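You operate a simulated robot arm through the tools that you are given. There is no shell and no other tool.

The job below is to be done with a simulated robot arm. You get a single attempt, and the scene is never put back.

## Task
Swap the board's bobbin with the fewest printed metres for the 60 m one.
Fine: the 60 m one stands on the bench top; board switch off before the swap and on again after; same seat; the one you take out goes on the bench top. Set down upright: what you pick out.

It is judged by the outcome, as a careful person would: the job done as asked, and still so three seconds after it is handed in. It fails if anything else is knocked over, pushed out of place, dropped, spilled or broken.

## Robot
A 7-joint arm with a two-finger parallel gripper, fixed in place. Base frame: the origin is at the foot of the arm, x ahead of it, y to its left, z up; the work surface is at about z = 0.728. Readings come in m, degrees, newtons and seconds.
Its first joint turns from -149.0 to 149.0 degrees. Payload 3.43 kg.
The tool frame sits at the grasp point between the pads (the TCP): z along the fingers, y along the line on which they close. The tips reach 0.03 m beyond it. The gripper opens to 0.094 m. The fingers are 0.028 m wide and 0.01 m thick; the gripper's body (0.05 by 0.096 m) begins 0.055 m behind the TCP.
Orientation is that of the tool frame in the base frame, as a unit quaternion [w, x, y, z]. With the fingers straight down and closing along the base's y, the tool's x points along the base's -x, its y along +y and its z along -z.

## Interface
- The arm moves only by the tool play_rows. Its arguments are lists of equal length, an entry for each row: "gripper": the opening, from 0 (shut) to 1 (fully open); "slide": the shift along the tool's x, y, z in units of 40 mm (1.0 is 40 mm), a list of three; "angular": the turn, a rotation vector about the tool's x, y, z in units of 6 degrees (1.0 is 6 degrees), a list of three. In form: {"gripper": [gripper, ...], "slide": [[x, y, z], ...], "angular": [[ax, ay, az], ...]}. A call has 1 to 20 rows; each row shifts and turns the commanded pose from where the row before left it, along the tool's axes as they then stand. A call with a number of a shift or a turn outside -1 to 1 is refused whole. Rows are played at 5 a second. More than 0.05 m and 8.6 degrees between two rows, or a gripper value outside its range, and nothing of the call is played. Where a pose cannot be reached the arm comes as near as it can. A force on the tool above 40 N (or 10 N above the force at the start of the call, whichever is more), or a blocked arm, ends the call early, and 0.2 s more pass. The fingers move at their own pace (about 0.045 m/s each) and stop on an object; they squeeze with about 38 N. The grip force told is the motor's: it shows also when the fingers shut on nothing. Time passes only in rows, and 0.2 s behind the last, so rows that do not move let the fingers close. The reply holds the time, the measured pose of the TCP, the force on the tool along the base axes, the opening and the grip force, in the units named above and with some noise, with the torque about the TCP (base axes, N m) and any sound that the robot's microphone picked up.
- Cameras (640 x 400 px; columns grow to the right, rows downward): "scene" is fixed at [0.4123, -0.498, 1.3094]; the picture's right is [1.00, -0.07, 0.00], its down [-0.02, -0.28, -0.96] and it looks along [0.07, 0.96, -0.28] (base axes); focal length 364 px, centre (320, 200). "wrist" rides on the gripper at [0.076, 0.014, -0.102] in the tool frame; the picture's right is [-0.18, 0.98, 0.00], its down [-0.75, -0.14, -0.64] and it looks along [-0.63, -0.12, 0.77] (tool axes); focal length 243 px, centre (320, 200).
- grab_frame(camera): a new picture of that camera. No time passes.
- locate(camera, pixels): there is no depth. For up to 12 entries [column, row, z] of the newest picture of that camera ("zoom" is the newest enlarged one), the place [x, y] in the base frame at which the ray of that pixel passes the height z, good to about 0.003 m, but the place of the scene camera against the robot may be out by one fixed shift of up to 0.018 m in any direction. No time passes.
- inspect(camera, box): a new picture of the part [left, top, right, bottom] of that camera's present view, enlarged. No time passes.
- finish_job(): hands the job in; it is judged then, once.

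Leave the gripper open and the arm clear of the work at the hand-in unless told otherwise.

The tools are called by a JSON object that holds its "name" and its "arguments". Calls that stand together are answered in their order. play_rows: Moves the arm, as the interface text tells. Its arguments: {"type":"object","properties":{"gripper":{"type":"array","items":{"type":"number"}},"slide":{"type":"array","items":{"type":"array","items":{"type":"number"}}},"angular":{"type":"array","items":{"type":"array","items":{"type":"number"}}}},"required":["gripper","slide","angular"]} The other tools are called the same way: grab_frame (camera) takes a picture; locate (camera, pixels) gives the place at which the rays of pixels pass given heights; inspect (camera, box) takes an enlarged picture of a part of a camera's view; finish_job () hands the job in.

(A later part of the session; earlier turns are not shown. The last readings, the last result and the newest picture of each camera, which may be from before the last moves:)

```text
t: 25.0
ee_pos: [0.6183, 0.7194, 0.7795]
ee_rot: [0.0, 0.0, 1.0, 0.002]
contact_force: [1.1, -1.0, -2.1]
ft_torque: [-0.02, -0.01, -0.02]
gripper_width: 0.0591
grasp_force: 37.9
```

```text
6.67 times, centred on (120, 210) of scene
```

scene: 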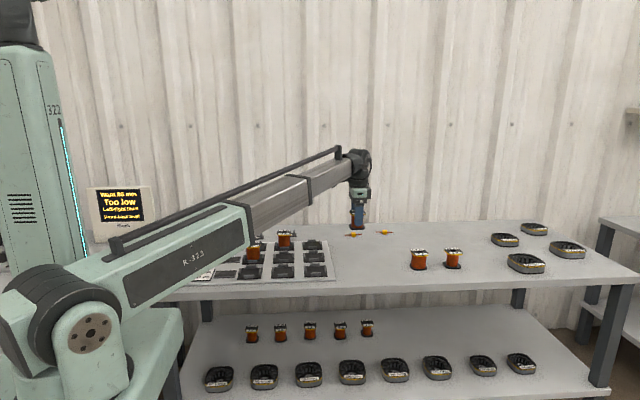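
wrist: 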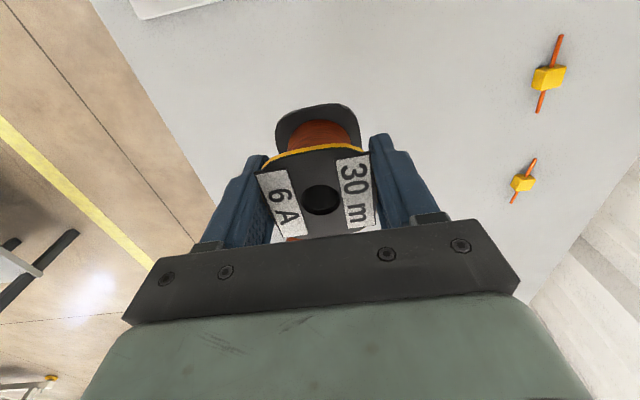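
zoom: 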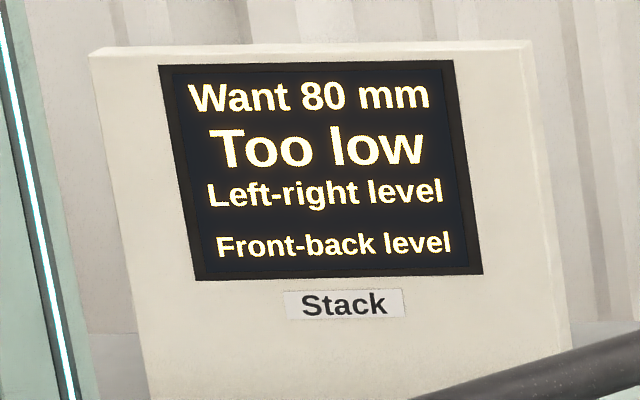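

A small gap is left under the base. (The sign is for a different "Stack" station.) I continue in 1.6 mm steps.

{"name": "play_rows", "arguments": {"gripper": [0.4, 0.4, 0.4, 0.4], "slide": [[0, 0, 0.05], [0, 0, 0.05], [0, 0, 0.04], [0, 0, 0]], "angular": [[0, 0, 0], [0, 0, 0], [0, 0, 0], [0, 0, 0]]}}

{"name": "inspect", "arguments": {"camera": "scene", "box": [320, 210, 400, 270]}}

```text
t: 26.0
ee_pos: [0.6178, 0.7192, 0.7741]
ee_rot: [0.0, 0.0, 1.0, 0.002]
contact_force: [0.3, 0.6, -2.6]
ft_torque: [0.01, 0.03, -0.01]
gripper_width: 0.0593
grasp_force: 38.3
```

```text
6.67 times, centred on (360, 240) of scene
```

zoom: 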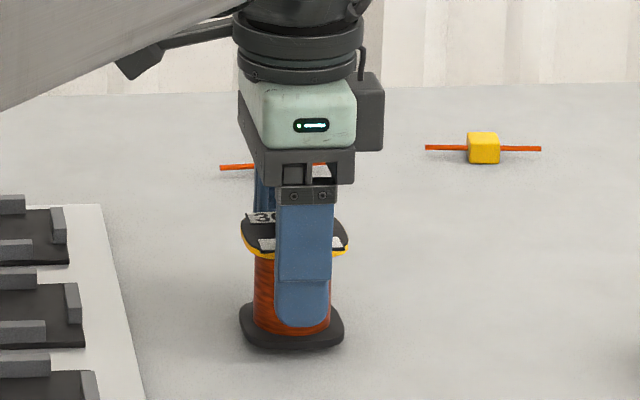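

Force still shows only the bobbin's weight (−2.6 N), so it's not down yet. A few more tiny steps.

{"name": "play_rows", "arguments": {"gripper": [0.4, 0.4, 0.4, 0.4], "slide": [[0, 0, 0.03], [0, 0, 0.03], [0, 0, 0.03], [0, 0, 0]], "angular": [[0, 0, 0], [0, 0, 0], [0, 0, 0], [0, 0, 0]]}}

```text
t: 27.0
ee_pos: [0.6188, 0.7205, 0.7698]
ee_rot: [0.0, 0.0, 1.0, 0.002]
contact_force: [0.6, -0.9, -1.7]
ft_torque: [-0.01, 0.0, -0.02]
gripper_width: 0.0591
grasp_force: 38.2
```

{"name": "play_rows", "arguments": {"gripper": [0.4, 0.4, 0.4, 0.4], "slide": [[0, 0, 0.03], [0, 0, 0.03], [0, 0, 0.03], [0, 0, 0]], "angular": [[0, 0, 0], [0, 0, 0], [0, 0, 0], [0, 0, 0]]}}

{"name": "inspect", "arguments": {"camera": "scene", "box": [320, 210, 400, 270]}}

```text
t: 28.0
ee_pos: [0.6186, 0.7202, 0.768]
ee_rot: [0.001, 0.0, 1.0, 0.003]
contact_force: [1.1, -1.1, 24.9]
ft_torque: [-0.14, 0.31, 0.05]
gripper_width: 0.0591
grasp_force: 38.2
```

```text
6.67 times, centred on (360, 240) of scene
```

zoom: 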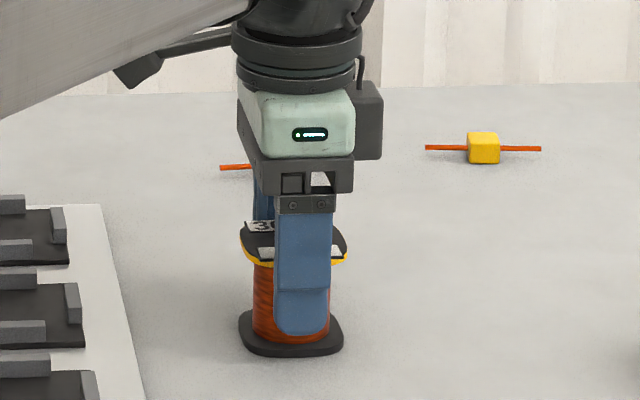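

It's on the bench (25 N up at TCP z 0.768). That puts the seat floor at about z 0.740. I relax 1 mm, open, then rise straight up.

{"name": "play_rows", "arguments": {"gripper": [0.4, 1, 1, 1, 1, 1, 1, 1, 1, 1], "slide": [[0, 0, -0.04], [0, 0, 0], [0, 0, 0], [0, 0, 0], [0, 0, -0.2], [0, 0, -0.5], [0, 0, -0.8], [0, 0, -1], [0, 0, -1], [0, 0, 0]], "angular": [[0, 0, 0], [0, 0, 0], [0, 0, 0], [0, 0, 0], [0, 0, 0], [0, 0, 0], [0, 0, 0], [0, 0, 0], [0, 0, 0], [0, 0, 0]]}}

{"name": "grab_frame", "arguments": {"camera": "scene"}}

{"name": "grab_frame", "arguments": {"camera": "wrist"}}

```text
t: 30.2
ee_pos: [0.6192, 0.7204, 0.9087]
ee_rot: [0.0, 0.0, 1.0, 0.002]
contact_force: [-0.7, 0.8, -0.6]
ft_torque: [-0.01, 0.02, -0.04]
gripper_width: 0.0938
grasp_force: 0.3
```

```text
taken
```

scene: 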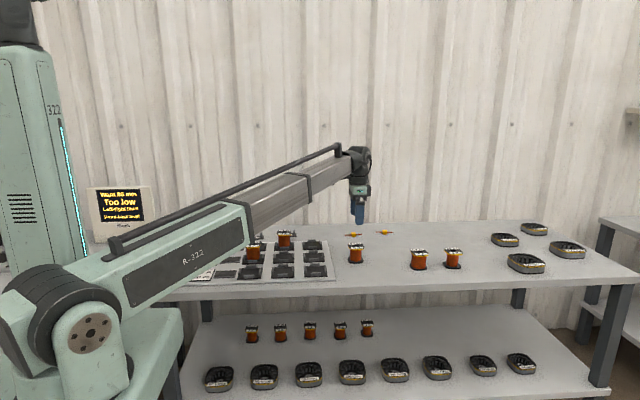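

```text
taken
```

wrist: 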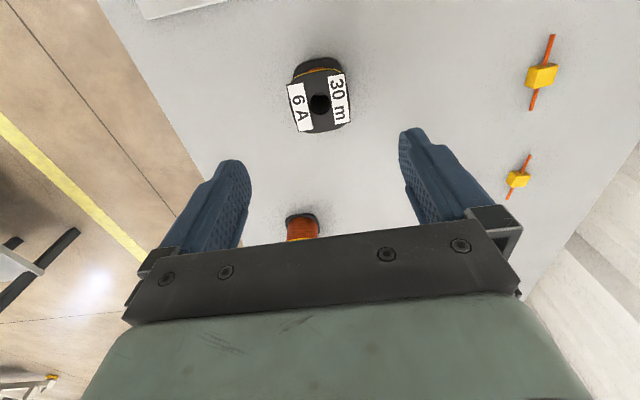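

The 30 m stands upright at about (0.619, 0.720). I use it to calibrate the scene camera: compare hole pixels of the 30 m and the 60 m at the known top height of 0.781.

{"name": "inspect", "arguments": {"camera": "scene", "box": [340, 235, 470, 280]}}

{"name": "inspect", "arguments": {"camera": "scene", "box": [340, 238, 372, 270]}}

{"name": "locate", "arguments": {"camera": "wrist", "pixels": [[321, 104, 0.781], [321, 104, 0.784], [284, 218, 0.733], [319, 217, 0.733], [302, 213, 0.733]]}}

{"name": "inspect", "arguments": {"camera": "wrist", "box": [260, 190, 350, 250]}}

```text
4.92 times, centred on (405, 258) of scene
```

zoom: 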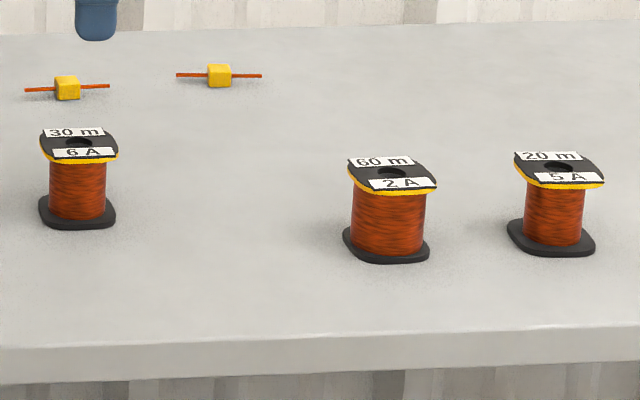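

```text
12.50 times, centred on (356, 254) of scene
```

zoom: 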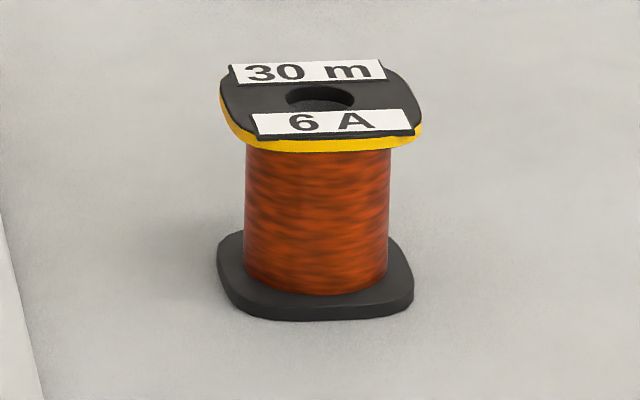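

```text
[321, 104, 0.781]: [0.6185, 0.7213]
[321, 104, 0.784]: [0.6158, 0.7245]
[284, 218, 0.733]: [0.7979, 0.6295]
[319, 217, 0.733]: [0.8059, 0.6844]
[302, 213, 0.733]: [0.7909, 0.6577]
```

```text
6.67 times, centred on (305, 220) of wrist
```

zoom: 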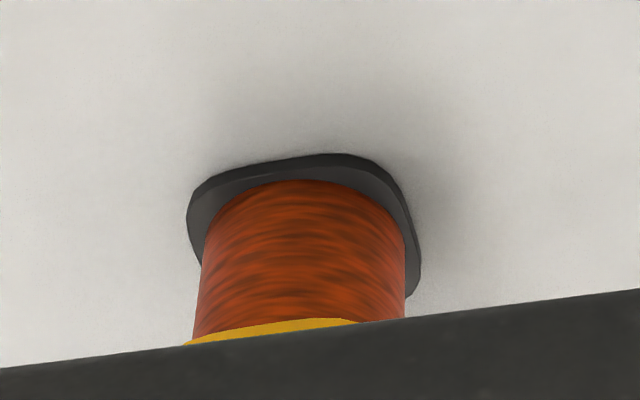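

{"name": "locate", "arguments": {"camera": "scene", "pixels": [[356.0, 246.2, 0.781], [419.6, 252.3, 0.781], [454.6, 251.2, 0.781]]}}

{"name": "inspect", "arguments": {"camera": "scene", "box": [400, 238, 440, 278]}}

```text
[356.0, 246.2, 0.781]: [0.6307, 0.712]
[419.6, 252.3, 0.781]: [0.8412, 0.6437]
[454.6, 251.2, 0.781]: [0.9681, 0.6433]
```

```text
10.00 times, centred on (420, 258) of scene
```

zoom: 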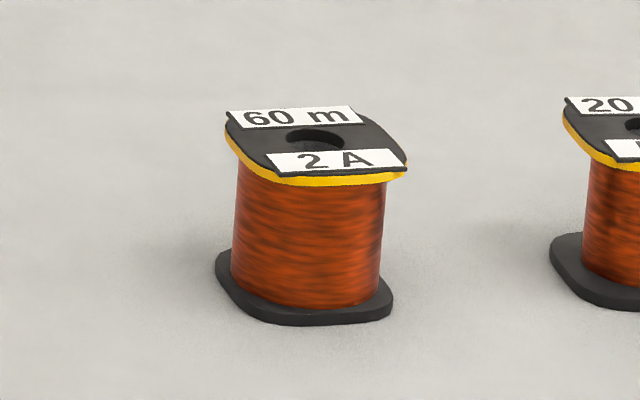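

Calibrated, the 60 m stands at about (0.829, 0.652), nearly square to the base axes, but at 1.055 m radius. That is too far for a vertical tool. I'll tilt the tool 36° outward about its closing axis (which stays along y), move out high, and look.

{"name": "play_rows", "arguments": {"gripper": [1, 1, 1, 1, 1, 1, 1, 1, 1, 1, 1, 1, 1], "slide": [[0, 0, 0], [0, 0, 0], [0, 0, 0], [0, 0, 0], [0, 0, 0], [0, 0, 0], [-0.588, -0.283, 0.473], [-0.588, -0.283, 0.473], [-0.588, -0.283, 0.473], [-0.588, -0.283, 0.473], [-0.588, -0.283, 0.473], [-0.588, -0.283, 0.473], [0, 0, 0]], "angular": [[0, -1, 0], [0, -1, 0], [0, -1, 0], [0, -1, 0], [0, -1, 0], [0, -1, 0], [0, 0, 0], [0, 0, 0], [0, 0, 0], [0, 0, 0], [0, 0, 0], [0, 0, 0], [0, 0, 0]]}}

{"name": "grab_frame", "arguments": {"camera": "scene"}}

{"name": "grab_frame", "arguments": {"camera": "wrist"}}

```text
t: 33.0
ee_pos: [0.7992, 0.6495, 0.8987]
ee_rot: [0.31, -0.001, 0.951, 0.003]
contact_force: [0.4, 0.3, -0.6]
ft_torque: [-0.02, -0.02, 0.02]
gripper_width: 0.0941
grasp_force: 0.1
```

```text
taken
```

scene: 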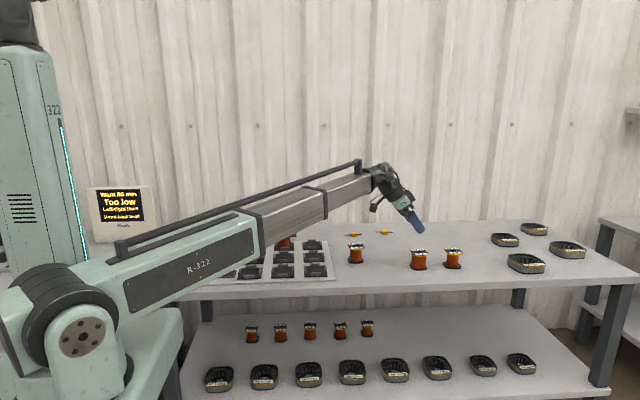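

```text
taken
```

wrist: 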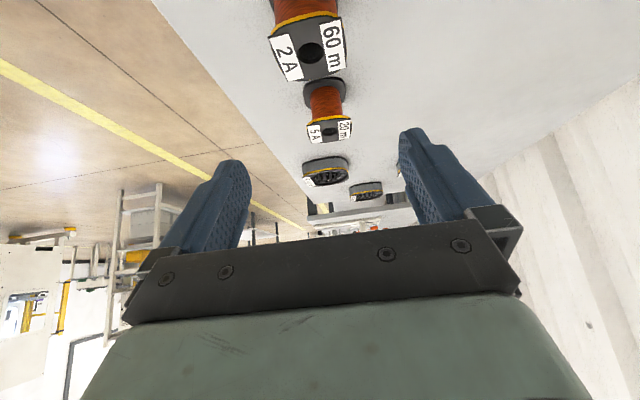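

The tilted pose is reached. I locate the 60 m hole at (312,52) and its flange edges to fix its centre and yaw.

{"name": "inspect", "arguments": {"camera": "wrist", "box": [250, 0, 370, 90]}}

{"name": "locate", "arguments": {"camera": "wrist", "pixels": [[312, 53, 0.781], [328, 131, 0.781], [318, 23, 0.782], [341, 18, 0.782]]}}

```text
4.44 times, centred on (310, 45) of wrist
```

zoom: 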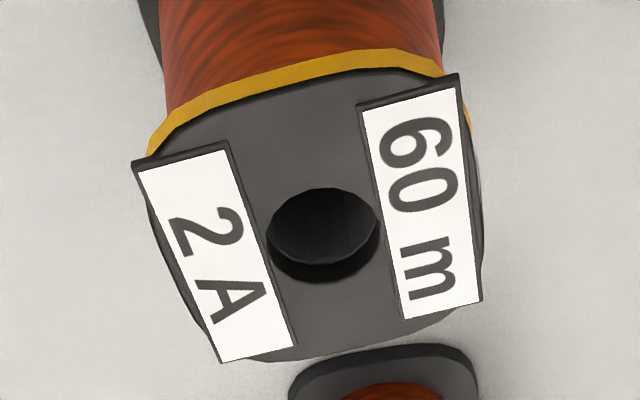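

```text
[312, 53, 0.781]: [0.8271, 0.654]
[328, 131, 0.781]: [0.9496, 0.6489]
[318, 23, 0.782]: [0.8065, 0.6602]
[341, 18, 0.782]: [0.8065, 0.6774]
```

{"name": "locate", "arguments": {"camera": "zoom", "pixels": [[226, 151, 0.782], [291, 344, 0.782], [362, 108, 0.782], [405, 318, 0.782], [456, 88, 0.782], [480, 298, 0.782], [138, 172, 0.782], [222, 361, 0.782], [322, 230, 0.782], [300, 360, 0.781], [280, 90, 0.781]]}}

```text
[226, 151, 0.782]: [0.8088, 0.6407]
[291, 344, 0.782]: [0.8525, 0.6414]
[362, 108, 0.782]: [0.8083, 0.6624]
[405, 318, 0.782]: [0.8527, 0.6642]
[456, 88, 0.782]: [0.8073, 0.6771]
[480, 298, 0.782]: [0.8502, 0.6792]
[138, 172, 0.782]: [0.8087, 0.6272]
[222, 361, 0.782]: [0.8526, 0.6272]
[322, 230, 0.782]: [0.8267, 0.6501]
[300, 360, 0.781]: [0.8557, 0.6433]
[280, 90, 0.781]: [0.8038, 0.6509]
```

The 60 m centre is at (0.830, 0.6525) with yaw about 1.5°, effectively square. I descend with the tilt held, two thirds of the way first.

{"name": "play_rows", "arguments": {"gripper": [1, 1, 1, 1, 1], "slide": [[0.207, 0.02, 0.504], [0.207, 0.02, 0.504], [0.207, 0.02, 0.504], [0.207, 0.015, 0.504], [0, 0, 0]], "angular": [[0, 0, 0], [0, 0, 0], [0, 0, 0], [0, 0, 0], [0, 0, 0]]}}

{"name": "grab_frame", "arguments": {"camera": "wrist"}}

{"name": "inspect", "arguments": {"camera": "scene", "box": [340, 190, 480, 280]}}

```text
t: 34.2
ee_pos: [0.821, 0.6538, 0.8136]
ee_rot: [0.308, -0.001, 0.951, 0.002]
contact_force: [0.3, -0.6, -0.5]
ft_torque: [0.02, 0.01, 0.03]
gripper_width: 0.094
grasp_force: 0.1
```

```text
taken
```

wrist: 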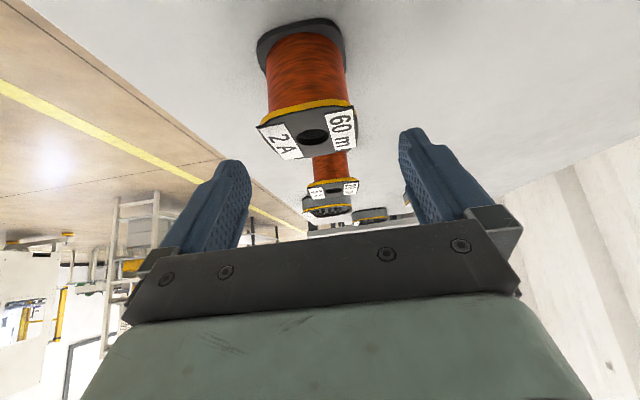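

```text
4.44 times, centred on (410, 235) of scene
```

zoom: 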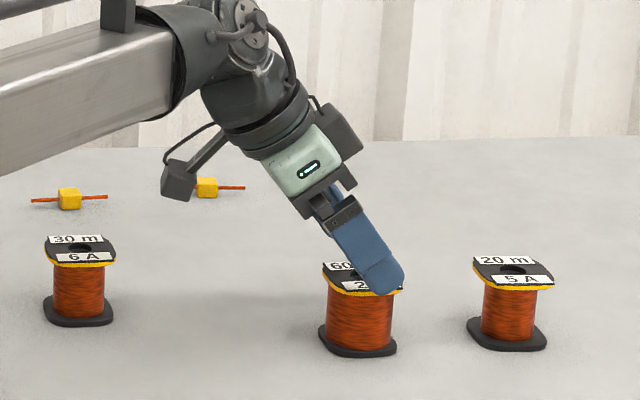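

Clear approach; the reading matches the expected hole position. I go the rest of the way to (0.830, 0.6525, 0.771).

{"name": "play_rows", "arguments": {"gripper": [1, 1, 1, 1, 1], "slide": [[0.15, -0.01, 0.34], [0.15, -0.01, 0.34], [0.1, -0.01, 0.2], [0.044, 0, 0.114], [0, 0, 0]], "angular": [[0, 0, 0], [0, 0, 0], [0, 0, 0], [0, 0, 0], [0, 0, 0]]}}

{"name": "grab_frame", "arguments": {"camera": "wrist"}}

{"name": "inspect", "arguments": {"camera": "scene", "box": [380, 210, 470, 280]}}

```text
t: 35.4
ee_pos: [0.8279, 0.6529, 0.7715]
ee_rot: [0.309, 0.0, 0.951, 0.002]
contact_force: [-0.3, -0.2, -0.6]
ft_torque: [0.0, 0.01, 0.01]
gripper_width: 0.094
grasp_force: 0.1
```

```text
taken
```

wrist: 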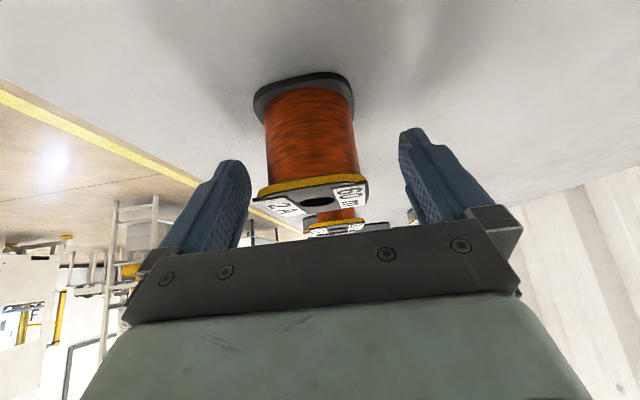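

```text
5.71 times, centred on (425, 245) of scene
```

zoom: 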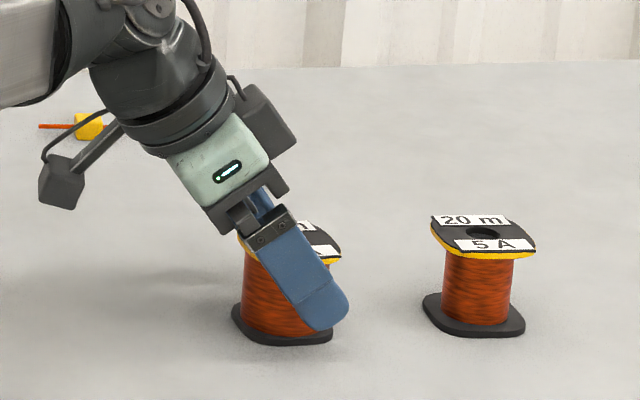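

The bobbin is between the fingers, and the tips clear the bench. I close.

{"name": "play_rows", "arguments": {"gripper": [0.5, 0.5, 0.5, 0.4], "slide": [[0, 0, 0], [0, 0, 0], [0, 0, 0], [0, 0, 0]], "angular": [[0, 0, 0], [0, 0, 0], [0, 0, 0], [0, 0, 0]]}}

{"name": "grab_frame", "arguments": {"camera": "wrist"}}

{"name": "inspect", "arguments": {"camera": "scene", "box": [380, 210, 470, 280]}}

```text
t: 36.4
ee_pos: [0.8283, 0.6538, 0.7713]
ee_rot: [0.309, 0.0, 0.951, 0.002]
contact_force: [0.5, -0.8, 1.0]
ft_torque: [0.02, 0.0, -0.02]
gripper_width: 0.0597
grasp_force: 38.3
```

```text
taken
```

wrist: 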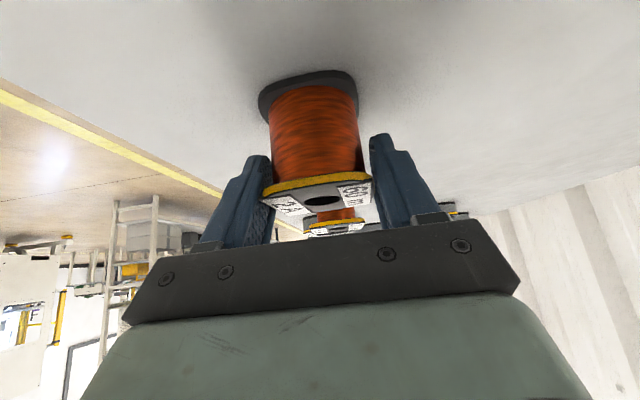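

```text
5.71 times, centred on (425, 245) of scene
```

zoom: 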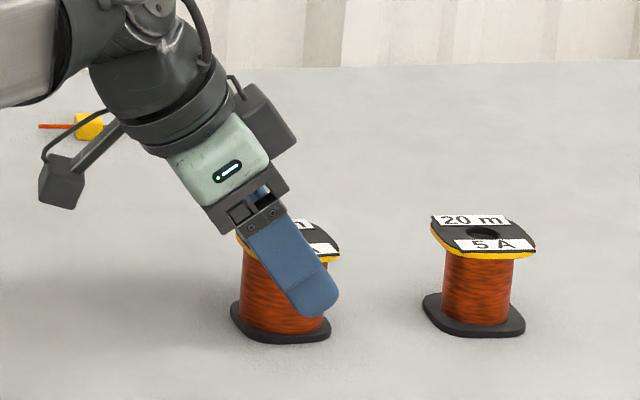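

Gripped at 0.0597 m. I lift straight up 15 mm, gently (in tool axes: x −0.22, z −0.30), and check.

{"name": "play_rows", "arguments": {"gripper": [0.4, 0.4, 0.4, 0.4], "slide": [[-0.05, 0, -0.07], [-0.08, 0, -0.11], [-0.09, 0, -0.12], [0, 0, 0]], "angular": [[0, 0, 0], [0, 0, 0], [0, 0, 0], [0, 0, 0]]}}

{"name": "inspect", "arguments": {"camera": "scene", "box": [380, 210, 470, 280]}}

{"name": "grab_frame", "arguments": {"camera": "wrist"}}

```text
t: 37.4
ee_pos: [0.8281, 0.6557, 0.7865]
ee_rot: [0.309, 0.0, 0.951, 0.003]
contact_force: [0.6, -0.3, -2.9]
ft_torque: [-0.01, -0.01, -0.06]
gripper_width: 0.0595
grasp_force: 38.2
```

```text
5.71 times, centred on (425, 245) of scene
```

zoom: 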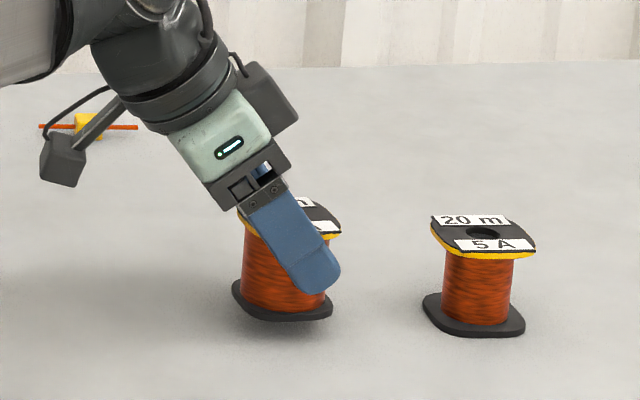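

```text
taken
```

wrist: 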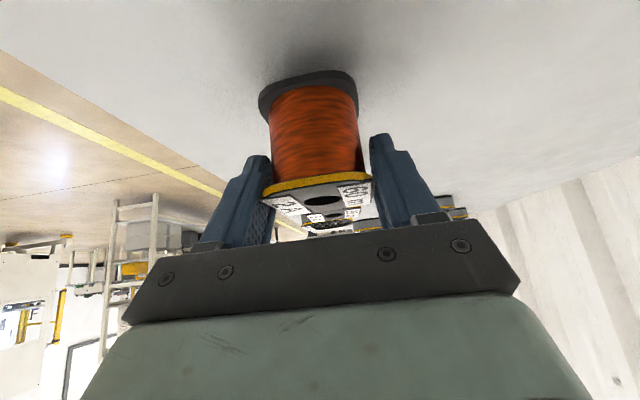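

It hangs level at 2.9 N. I carry it with the same tilt to a nearer clear bench spot at (0.71, 0.62), to set it down and regrasp with a vertical tool.

{"name": "play_rows", "arguments": {"gripper": [0.4, 0.4, 0.4, 0.4, 0.4, 0.4, 0.4, 0.4, 0.4, 0.4], "slide": [[-0.294, 0, -0.405], [-0.294, 0, -0.405], [0.597, -0.225, -0.434], [0.597, -0.225, -0.434], [0.597, -0.225, -0.434], [0.597, -0.225, -0.434], [0.228, 0, 0.313], [0.228, 0, 0.313], [0.228, 0, 0.313], [0, 0, 0]], "angular": [[0, 0, 0], [0, 0, 0], [0, 0, 0], [0, 0, 0], [0, 0, 0], [0, 0, 0], [0, 0, 0], [0, 0, 0], [0, 0, 0], [0, 0, 0]]}}

{"name": "inspect", "arguments": {"camera": "scene", "box": [330, 210, 430, 280]}}

{"name": "grab_frame", "arguments": {"camera": "wrist"}}

```text
t: 39.6
ee_pos: [0.7106, 0.6172, 0.7777]
ee_rot: [0.309, 0.001, 0.951, 0.002]
contact_force: [-1.1, -0.2, -2.6]
ft_torque: [0.02, 0.01, -0.01]
gripper_width: 0.0594
grasp_force: 37.9
```

```text
5.71 times, centred on (380, 245) of scene
```

zoom: 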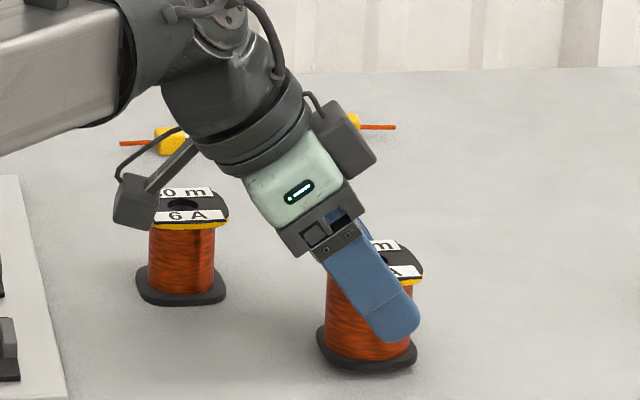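

```text
taken
```

wrist: 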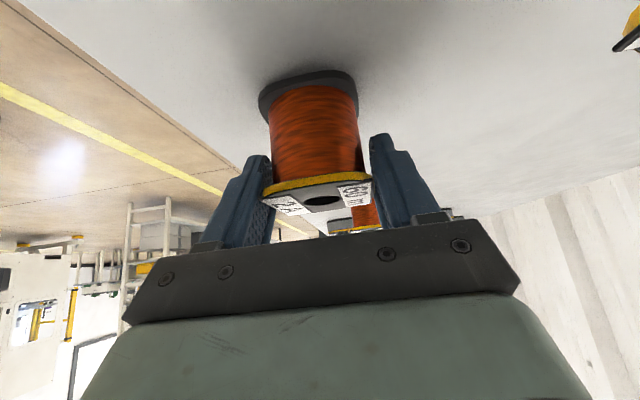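

Clear of the 30 m. About 6 mm to go, so I lower in 1.2 mm steps.

{"name": "play_rows", "arguments": {"gripper": [0.4, 0.4, 0.4, 0.4, 0.4, 0.4], "slide": [[0.018, 0, 0.024], [0.018, 0, 0.024], [0.018, 0, 0.024], [0.018, 0, 0.024], [0.018, 0, 0.024], [0, 0, 0]], "angular": [[0, 0, 0], [0, 0, 0], [0, 0, 0], [0, 0, 0], [0, 0, 0], [0, 0, 0]]}}

```text
t: 41.0
ee_pos: [0.7111, 0.6173, 0.7734]
ee_rot: [0.309, 0.0, 0.951, 0.003]
contact_force: [0.2, -0.6, -4.1]
ft_torque: [-0.01, 0.0, 0.0]
gripper_width: 0.0593
grasp_force: 38.0
```

{"name": "play_rows", "arguments": {"gripper": [0.4, 0.4, 0.4, 0.4], "slide": [[0.015, 0, 0.02], [0.015, 0, 0.02], [0.015, 0, 0.02], [0, 0, 0]], "angular": [[0, 0, 0], [0, 0, 0], [0, 0, 0], [0, 0, 0]]}}

{"name": "inspect", "arguments": {"camera": "scene", "box": [330, 210, 430, 280]}}

```text
t: 42.0
ee_pos: [0.7115, 0.6186, 0.7712]
ee_rot: [0.31, 0.0, 0.951, 0.002]
contact_force: [-2.8, -0.8, 4.6]
ft_torque: [-0.1, 0.3, 0.02]
gripper_width: 0.0595
grasp_force: 38.2
```

```text
5.71 times, centred on (380, 245) of scene
```

zoom: 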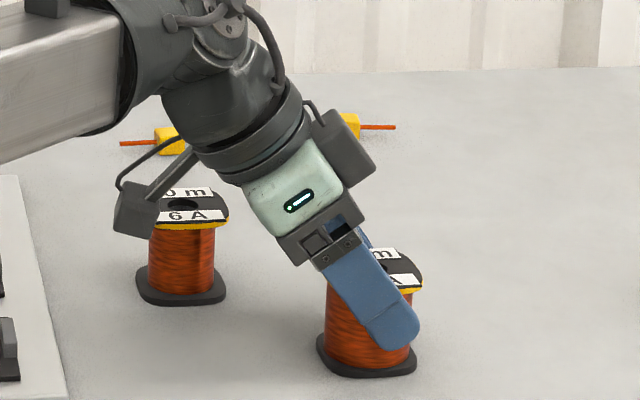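

It rests on the bench (+4.6 N). I open, rise straight up, then un-tilt to vertical.

{"name": "play_rows", "arguments": {"gripper": [1, 1, 1, 1, 1, 1, 1, 1, 1, 1, 1, 1, 1, 1, 1], "slide": [[0, 0, 0], [0, 0, 0], [0, 0, 0], [-0.118, 0, -0.162], [-0.294, 0, -0.405], [-0.588, 0, -0.809], [-0.588, 0, -0.809], [-0.588, 0, -0.809], [0, 0, 0], [0, 0, 0], [0, 0, 0], [0, 0, 0], [0, 0, 0], [0, 0, 0], [0, 0, 0]], "angular": [[0, 0, 0], [0, 0, 0], [0, 0, 0], [0, 0, 0], [0, 0, 0], [0, 0, 0], [0, 0, 0], [0, 0, 0], [0, 1, 0], [0, 1, 0], [0, 1, 0], [0, 1, 0], [0, 1, 0], [0, 1, 0], [0, 0, 0]]}}

{"name": "grab_frame", "arguments": {"camera": "wrist"}}

{"name": "grab_frame", "arguments": {"camera": "scene"}}

```text
t: 45.2
ee_pos: [0.7121, 0.6173, 0.9188]
ee_rot: [-0.001, -0.001, 1.0, 0.002]
contact_force: [0.0, 0.1, -0.7]
ft_torque: [-0.01, -0.02, 0.0]
gripper_width: 0.0939
grasp_force: 0.0
```

```text
taken
```

wrist: 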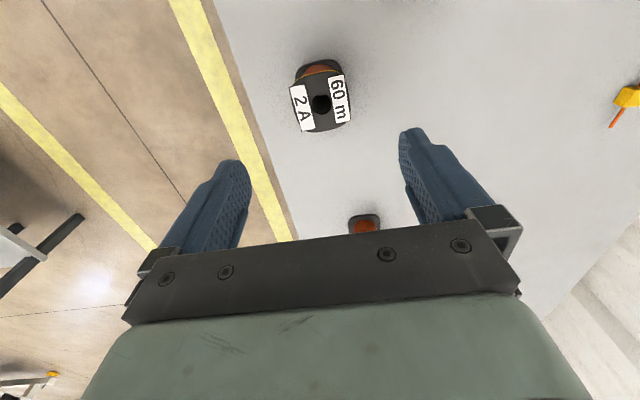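

```text
taken
```

scene: 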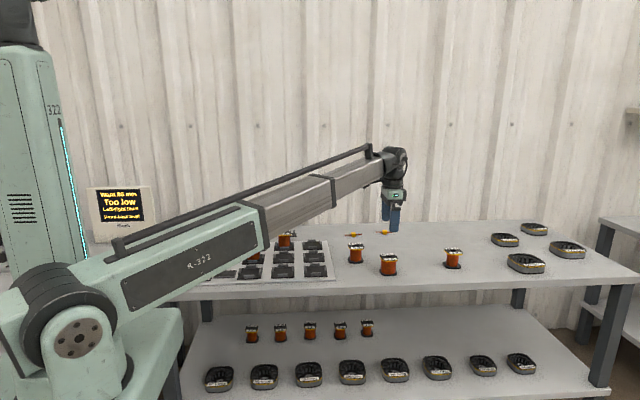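

The 60 m stands upright below me. I zoom in on it at about (321,100) to find its centre and yaw.

{"name": "inspect", "arguments": {"camera": "wrist", "box": [270, 50, 370, 140]}}

```text
4.44 times, centred on (320, 95) of wrist
```

zoom: 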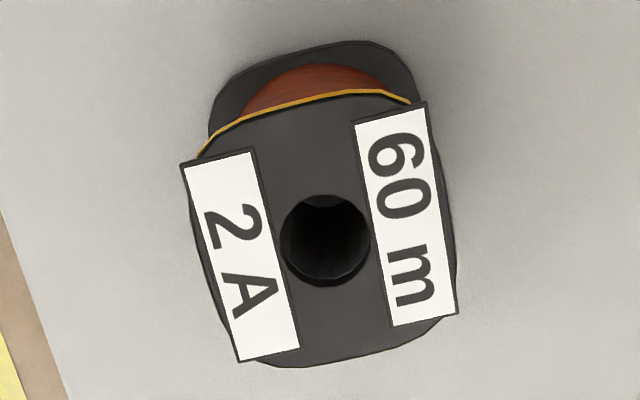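

{"name": "locate", "arguments": {"camera": "zoom", "pixels": [[186, 166, 0.782], [254, 152, 0.782], [241, 361, 0.782], [298, 347, 0.782], [356, 124, 0.782], [425, 108, 0.782], [395, 325, 0.782], [455, 313, 0.782], [325, 236, 0.782]]}}

```text
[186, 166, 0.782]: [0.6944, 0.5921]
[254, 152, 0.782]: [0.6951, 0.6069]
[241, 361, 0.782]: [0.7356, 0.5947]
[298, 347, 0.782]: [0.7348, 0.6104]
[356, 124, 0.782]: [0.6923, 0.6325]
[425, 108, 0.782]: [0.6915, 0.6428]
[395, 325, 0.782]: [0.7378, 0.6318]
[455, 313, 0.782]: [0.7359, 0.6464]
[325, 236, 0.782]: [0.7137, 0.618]
```

The centre is about (0.714, 0.6185) with yaw within 1–2° of square. I descend vertically to just above the earlier good grip height (TCP 0.768 on the bench) and check centring against the 30 m grip picture (hole at about (320.5,200)).

{"name": "play_rows", "arguments": {"gripper": [1, 1, 1, 1, 1, 1, 1], "slide": [[-0.05, 0.03, 0.8], [0, 0, 0.9], [0, 0, 0.9], [0, 0, 0.7], [0, 0, 0.3], [0, 0, 0.17], [0, 0, 0]], "angular": [[0, 0, 0], [0, 0, 0], [0, 0, 0], [0, 0, 0], [0, 0, 0], [0, 0, 0], [0, 0, 0]]}}

{"name": "inspect", "arguments": {"camera": "wrist", "box": [200, 60, 440, 260]}}

{"name": "inspect", "arguments": {"camera": "scene", "box": [340, 215, 430, 285]}}

```text
t: 46.8
ee_pos: [0.7125, 0.6193, 0.769]
ee_rot: [-0.001, 0.0, 1.0, 0.002]
contact_force: [-0.1, -1.0, -0.4]
ft_torque: [-0.02, -0.02, -0.02]
gripper_width: 0.0938
grasp_force: 0.1
```

```text
2.00 times, centred on (320, 160) of wrist
```

zoom: 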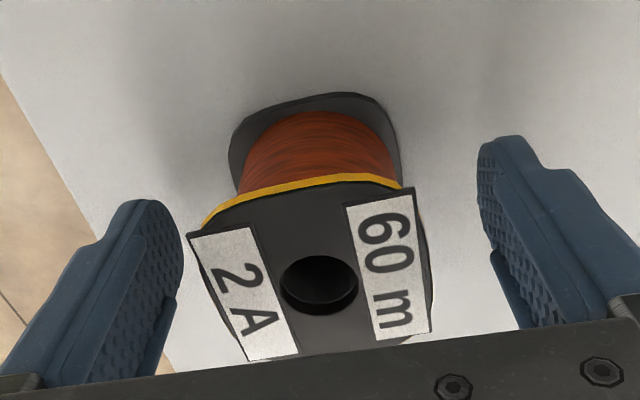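

```text
5.71 times, centred on (385, 250) of scene
```

zoom: 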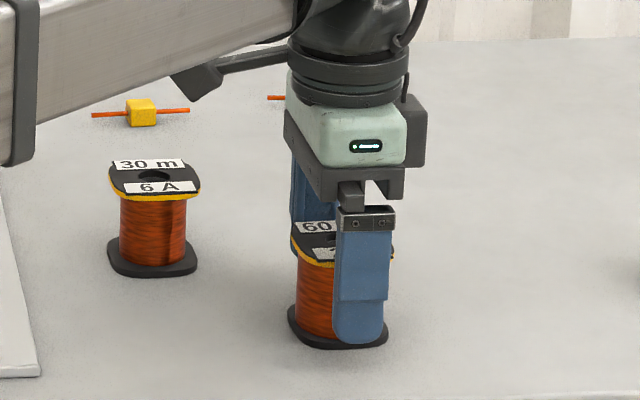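

The hole is at (320,202), nearly the same as the reference. I close.

{"name": "play_rows", "arguments": {"gripper": [0.5, 0.5, 0.5, 0.4, 0.4], "slide": [[0, 0, 0], [0, 0, 0], [0, 0, 0], [0, 0, 0], [0, 0, 0]], "angular": [[0, 0, 0], [0, 0, 0], [0, 0, 0], [0, 0, 0], [0, 0, 0]]}}

{"name": "inspect", "arguments": {"camera": "wrist", "box": [200, 60, 440, 260]}}

```text
t: 48.0
ee_pos: [0.7117, 0.6206, 0.7675]
ee_rot: [0.0, 0.001, 1.0, 0.002]
contact_force: [0.0, -1.8, -0.1]
ft_torque: [0.0, -0.07, -0.03]
gripper_width: 0.0593
grasp_force: 38.0
```

```text
2.00 times, centred on (320, 160) of wrist
```

zoom: 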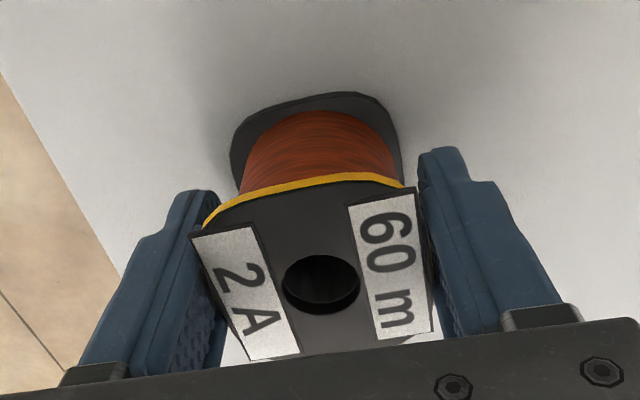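

Gripped at 0.0593 m, square. I lift to z 0.90 and carry it along y ≈ 0.62 to above the X23 middle seat (target TCP (0.3543, 0.6276)).

{"name": "play_rows", "arguments": {"gripper": [0.4, 0.4, 0.4, 0.4, 0.4, 0.4, 0.4, 0.4, 0.4, 0.4, 0.4, 0.4, 0.4, 0.4, 0.4, 0.4, 0.4, 0.4], "slide": [[0, 0, -0.1], [0, 0, -0.4], [0, 0, -0.8], [0, 0, -0.8], [0, 0, -0.8], [0, 0, -0.4], [0.5, 0, 0], [0.9, 0.02, 0], [0.9, 0.02, 0], [0.9, 0.02, 0], [0.9, 0.02, 0], [0.9, 0.02, 0], [0.9, 0.02, 0], [0.9, 0.02, 0], [0.9, 0.02, 0], [0.8, 0.015, 0], [0.435, 0, 0], [0, 0, 0]], "angular": [[0, 0, 0], [0, 0, 0], [0, 0, 0], [0, 0, 0], [0, 0, 0], [0, 0, 0], [0, 0, 0], [0, 0, 0], [0, 0, 0], [0, 0, 0], [0, 0, 0], [0, 0, 0], [0, 0, 0], [0, 0, 0], [0, 0, 0], [0, 0, 0], [0, 0, 0], [0, 0, 0]]}}

{"name": "grab_frame", "arguments": {"camera": "wrist"}}

{"name": "inspect", "arguments": {"camera": "scene", "box": [230, 200, 340, 285]}}

```text
t: 51.8
ee_pos: [0.3526, 0.6254, 0.9002]
ee_rot: [0.0, 0.0, 1.0, 0.002]
contact_force: [-0.8, 0.1, -4.5]
ft_torque: [0.04, 0.0, 0.02]
gripper_width: 0.0595
grasp_force: 37.6
```

```text
taken
```

wrist: 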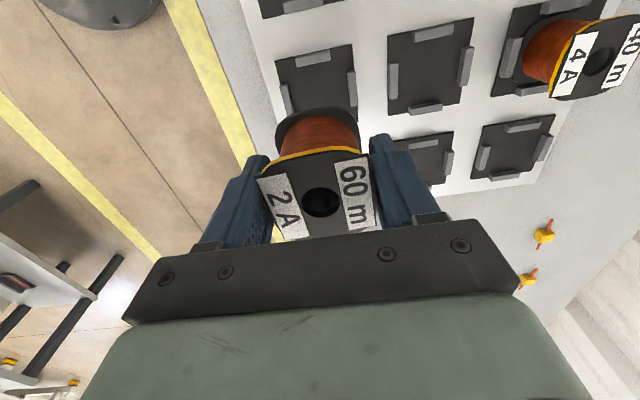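

```text
4.71 times, centred on (285, 242) of scene
```

zoom: 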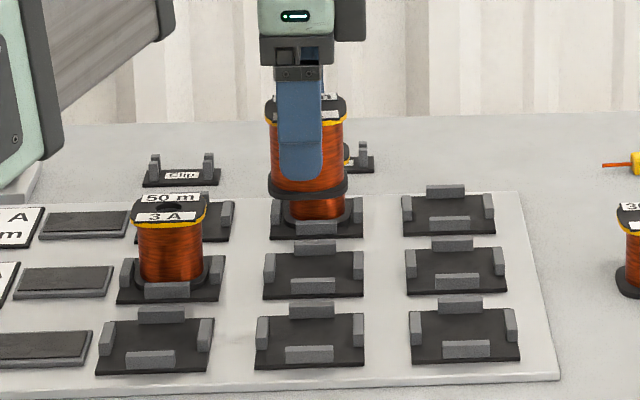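

I correct by +1.7 mm x and +2.2 mm y, lower to about z 0.82, and take a fresh reading.

{"name": "play_rows", "arguments": {"gripper": [0.4, 0.4, 0.4, 0.4, 0.4], "slide": [[-0.04, 0.05, 0.4], [0, 0, 0.8], [0, 0, 0.6], [0, 0, 0.2], [0, 0, 0]], "angular": [[0, 0, 0], [0, 0, 0], [0, 0, 0], [0, 0, 0], [0, 0, 0]]}}

{"name": "play_rows", "arguments": {"gripper": [0.4], "slide": [[0, 0, 0]], "angular": [[0, 0, 0]]}}

{"name": "play_rows", "arguments": {"gripper": [0.4], "slide": [[0, 0, 0]], "angular": [[0, 0, 0]]}}

{"name": "inspect", "arguments": {"camera": "wrist", "box": [230, 30, 410, 230]}}

{"name": "inspect", "arguments": {"camera": "scene", "box": [255, 225, 315, 285]}}

```text
t: 53.0
ee_pos: [0.3552, 0.6283, 0.8197]
ee_rot: [0.001, 0.001, 1.0, 0.002]
contact_force: [-0.7, 0.3, -3.2]
ft_torque: [0.0, 0.0, -0.04]
gripper_width: 0.0594
grasp_force: 38.0
```

```text
t: 53.4
ee_pos: [0.3558, 0.6269, 0.821]
ee_rot: [0.001, 0.0, 1.0, 0.002]
contact_force: [-0.1, 0.3, -3.4]
ft_torque: [0.0, 0.01, 0.0]
gripper_width: 0.0593
grasp_force: 38.7
```

```text
t: 53.8
ee_pos: [0.3559, 0.6277, 0.8202]
ee_rot: [0.0, 0.0, 1.0, 0.003]
contact_force: [0.7, -0.4, -3.5]
ft_torque: [-0.01, 0.05, 0.01]
gripper_width: 0.0595
grasp_force: 38.3
```

```text
2.00 times, centred on (320, 130) of wrist
```

zoom: 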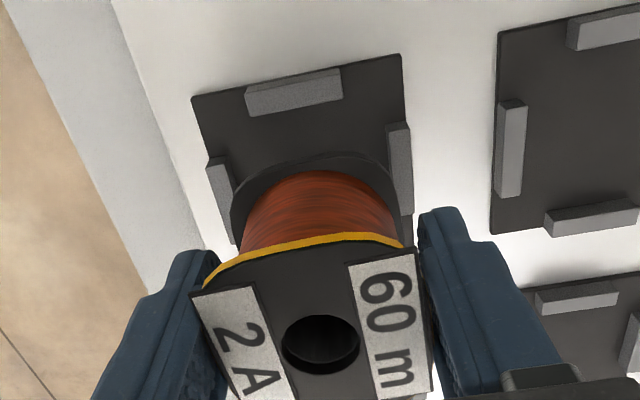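

```text
6.67 times, centred on (285, 255) of scene
```

zoom: 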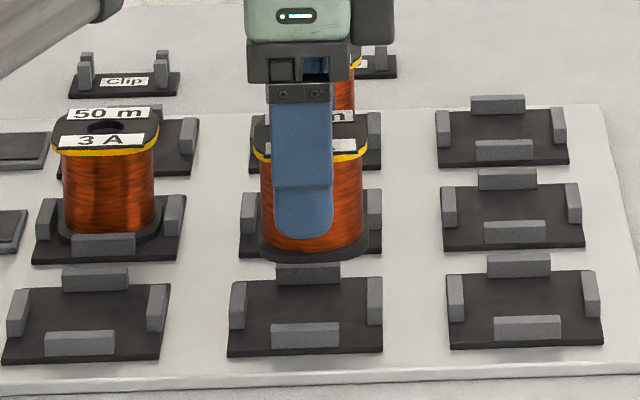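

The y is right. I nudge x by −1 mm and lower until the base is just above the prongs, then look.

{"name": "play_rows", "arguments": {"gripper": [0.4, 0.4, 0.4, 0.4], "slide": [[0.025, 0, 0.3], [0, 0, 0.25], [0, 0, 0.15], [0, 0, 0]], "angular": [[0, 0, 0], [0, 0, 0], [0, 0, 0], [0, 0, 0]]}}

{"name": "inspect", "arguments": {"camera": "wrist", "box": [230, 50, 410, 250]}}

{"name": "inspect", "arguments": {"camera": "scene", "box": [265, 240, 305, 282]}}

```text
t: 54.8
ee_pos: [0.3559, 0.6284, 0.7923]
ee_rot: [0.0, 0.0, 1.0, 0.001]
contact_force: [-0.2, 0.1, -4.1]
ft_torque: [-0.04, 0.01, 0.01]
gripper_width: 0.0592
grasp_force: 37.8
```

```text
2.00 times, centred on (320, 150) of wrist
```

zoom: 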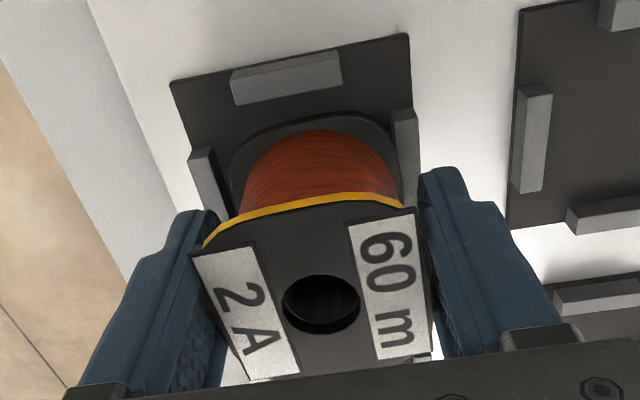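

```text
9.52 times, centred on (285, 261) of scene
```

zoom: 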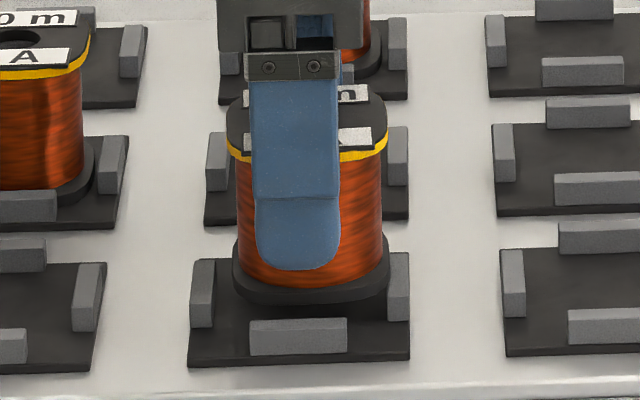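

Compared with the 30 m picture at the same stage, the bobbin is about 1.2 mm too far in +x. I shift it and lower in small steps, watching the force.

{"name": "play_rows", "arguments": {"gripper": [0.4, 0.4, 0.4, 0.4, 0.4, 0.4], "slide": [[0.03, 0, 0.03], [0, 0, 0.04], [0, 0, 0.04], [0, 0, 0.04], [0, 0, 0.03], [0, 0, 0]], "angular": [[0, 0, 0], [0, 0, 0], [0, 0, 0], [0, 0, 0], [0, 0, 0], [0, 0, 0]]}}

{"name": "inspect", "arguments": {"camera": "wrist", "box": [200, 60, 440, 260]}}

{"name": "inspect", "arguments": {"camera": "scene", "box": [265, 240, 305, 282]}}

```text
t: 56.2
ee_pos: [0.3541, 0.6281, 0.7852]
ee_rot: [0.0, -0.002, 1.0, 0.002]
contact_force: [-9.6, -1.5, -0.3]
ft_torque: [-0.12, 0.45, -0.18]
gripper_width: 0.0596
grasp_force: 38.1
```

```text
2.00 times, centred on (320, 160) of wrist
```

zoom: 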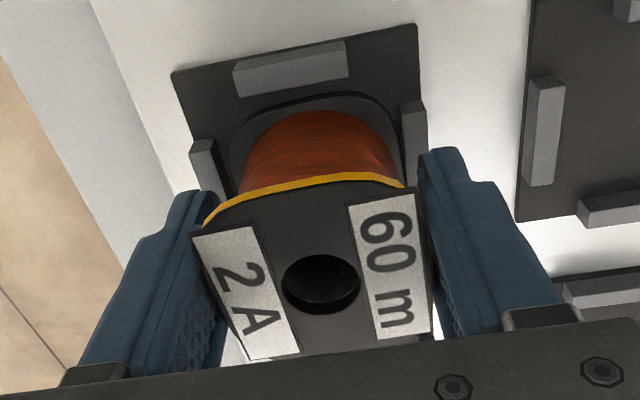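

```text
9.52 times, centred on (285, 261) of scene
```

zoom: 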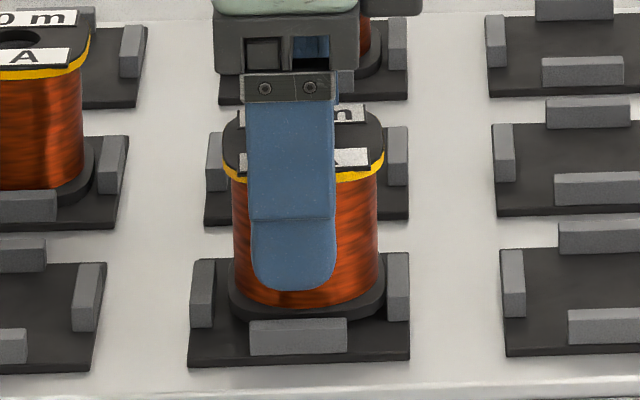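

The base is between the prongs but pressed against the +x prong (−9.6 N in x; visually the right gap is nil, the left about 15 zoom px). I shift 1.6 mm toward −x.

{"name": "play_rows", "arguments": {"gripper": [0.4, 0.4, 0.4], "slide": [[0.02, 0, 0], [0.02, 0, 0], [0, 0, 0]], "angular": [[0, 0, 0], [0, 0, 0], [0, 0, 0]]}}

{"name": "inspect", "arguments": {"camera": "scene", "box": [265, 240, 305, 282]}}

```text
t: 57.0
ee_pos: [0.3534, 0.6284, 0.7849]
ee_rot: [0.0, 0.001, 1.0, 0.001]
contact_force: [-0.5, -2.5, -3.4]
ft_torque: [-0.14, -0.05, -0.08]
gripper_width: 0.0595
grasp_force: 37.7
```

```text
9.52 times, centred on (285, 261) of scene
```

zoom: 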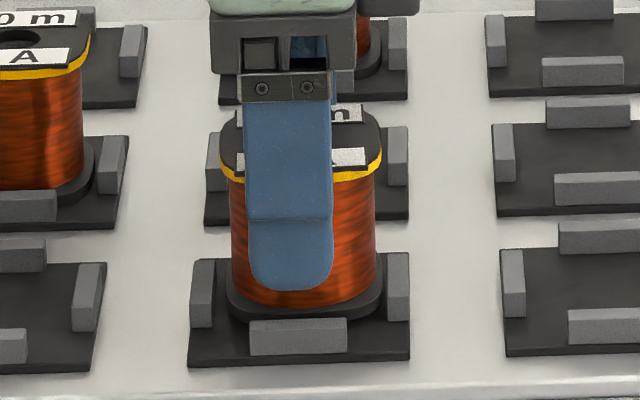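

The x force is relieved (−0.5 N); a slight −2.5 N in y remains. I nudge −0.6 mm in y and lower in 1 mm steps.

{"name": "play_rows", "arguments": {"gripper": [0.4, 0.4, 0.4, 0.4, 0.4], "slide": [[0, -0.015, 0], [0, 0, 0.03], [0, 0, 0.03], [0, 0, 0.03], [0, 0, 0]], "angular": [[0, 0, 0], [0, 0, 0], [0, 0, 0], [0, 0, 0], [0, 0, 0]]}}

{"name": "inspect", "arguments": {"camera": "scene", "box": [265, 240, 305, 282]}}

```text
t: 58.2
ee_pos: [0.353, 0.6274, 0.7805]
ee_rot: [0.0, 0.0, 1.0, 0.002]
contact_force: [0.4, -0.1, -2.9]
ft_torque: [-0.01, 0.01, -0.01]
gripper_width: 0.0593
grasp_force: 38.4
```

```text
9.52 times, centred on (285, 261) of scene
```

zoom: 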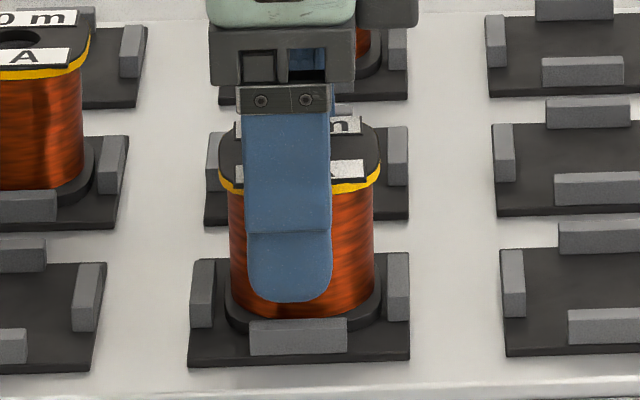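

Now it's free of side forces and nearly on the floor. A couple more small steps until it seats.

{"name": "play_rows", "arguments": {"gripper": [0.4, 0.4, 0.4, 0.4], "slide": [[0, 0, 0.02], [0, 0, 0.02], [0, 0, 0.02], [0, 0, 0]], "angular": [[0, 0, 0], [0, 0, 0], [0, 0, 0], [0, 0, 0]]}}

{"name": "inspect", "arguments": {"camera": "scene", "box": [265, 240, 305, 282]}}

```text
t: 59.2
ee_pos: [0.3528, 0.6274, 0.7806]
ee_rot: [0.0, -0.001, 1.0, 0.003]
contact_force: [0.3, -1.2, 30.9]
ft_torque: [0.0, -0.31, 0.08]
gripper_width: 0.0594
grasp_force: 38.3
```

```text
9.52 times, centred on (285, 261) of scene
```

zoom: 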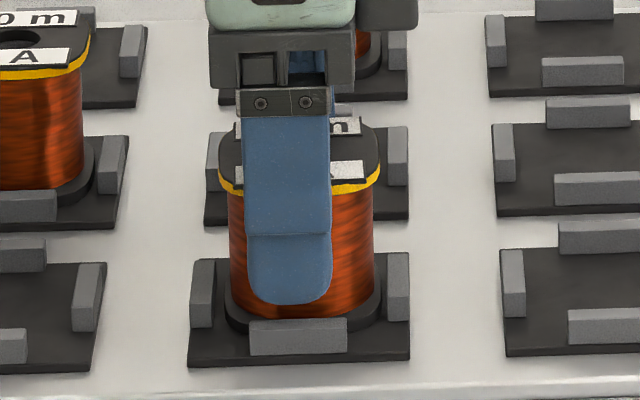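

Firm floor contact (31 N) at TCP z 0.780, the same height the 30 m was seated at. I relax 1 mm, open, and rise straight up.

{"name": "play_rows", "arguments": {"gripper": [0.4, 1, 1, 1, 1, 1, 1, 1, 1], "slide": [[0, 0, -0.03], [0, 0, 0], [0, 0, 0], [0, 0, 0], [0, 0, -0.2], [0, 0, -0.6], [0, 0, -1], [0, 0, -1], [0, 0, 0]], "angular": [[0, 0, 0], [0, 0, 0], [0, 0, 0], [0, 0, 0], [0, 0, 0], [0, 0, 0], [0, 0, 0], [0, 0, 0], [0, 0, 0]]}}

{"name": "inspect", "arguments": {"camera": "scene", "box": [265, 240, 305, 282]}}

{"name": "grab_frame", "arguments": {"camera": "wrist"}}

{"name": "grab_frame", "arguments": {"camera": "scene"}}

```text
t: 61.2
ee_pos: [0.3548, 0.6266, 0.8931]
ee_rot: [0.001, 0.0, 1.0, 0.002]
contact_force: [0.5, -0.5, 0.3]
ft_torque: [-0.01, -0.01, 0.03]
gripper_width: 0.0945
grasp_force: 0.1
```

```text
9.52 times, centred on (285, 261) of scene
```

zoom: 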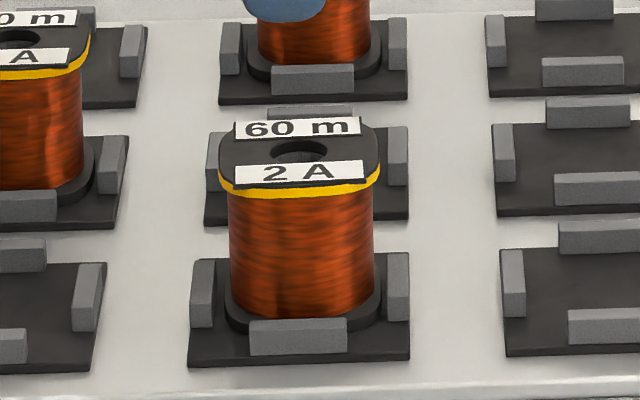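

```text
taken
```

wrist: 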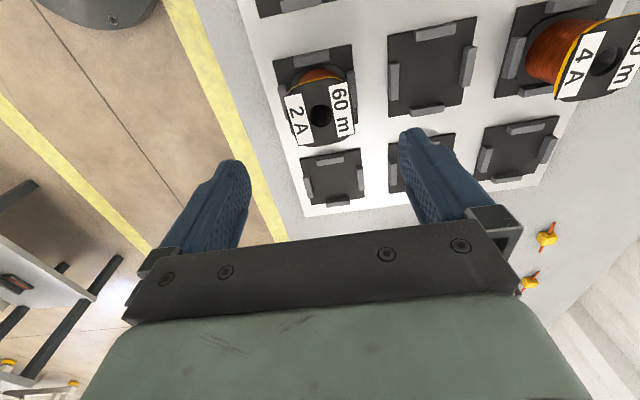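

```text
taken
```

scene: 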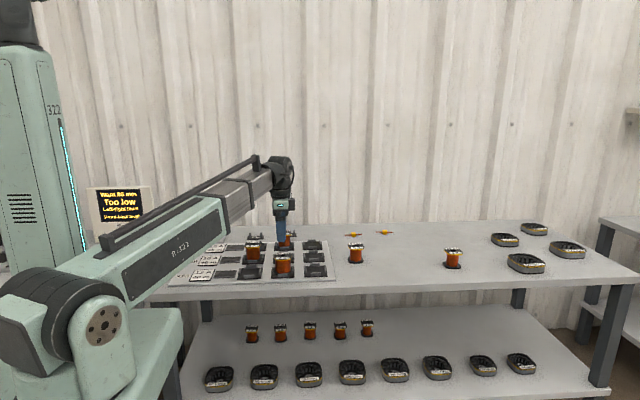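

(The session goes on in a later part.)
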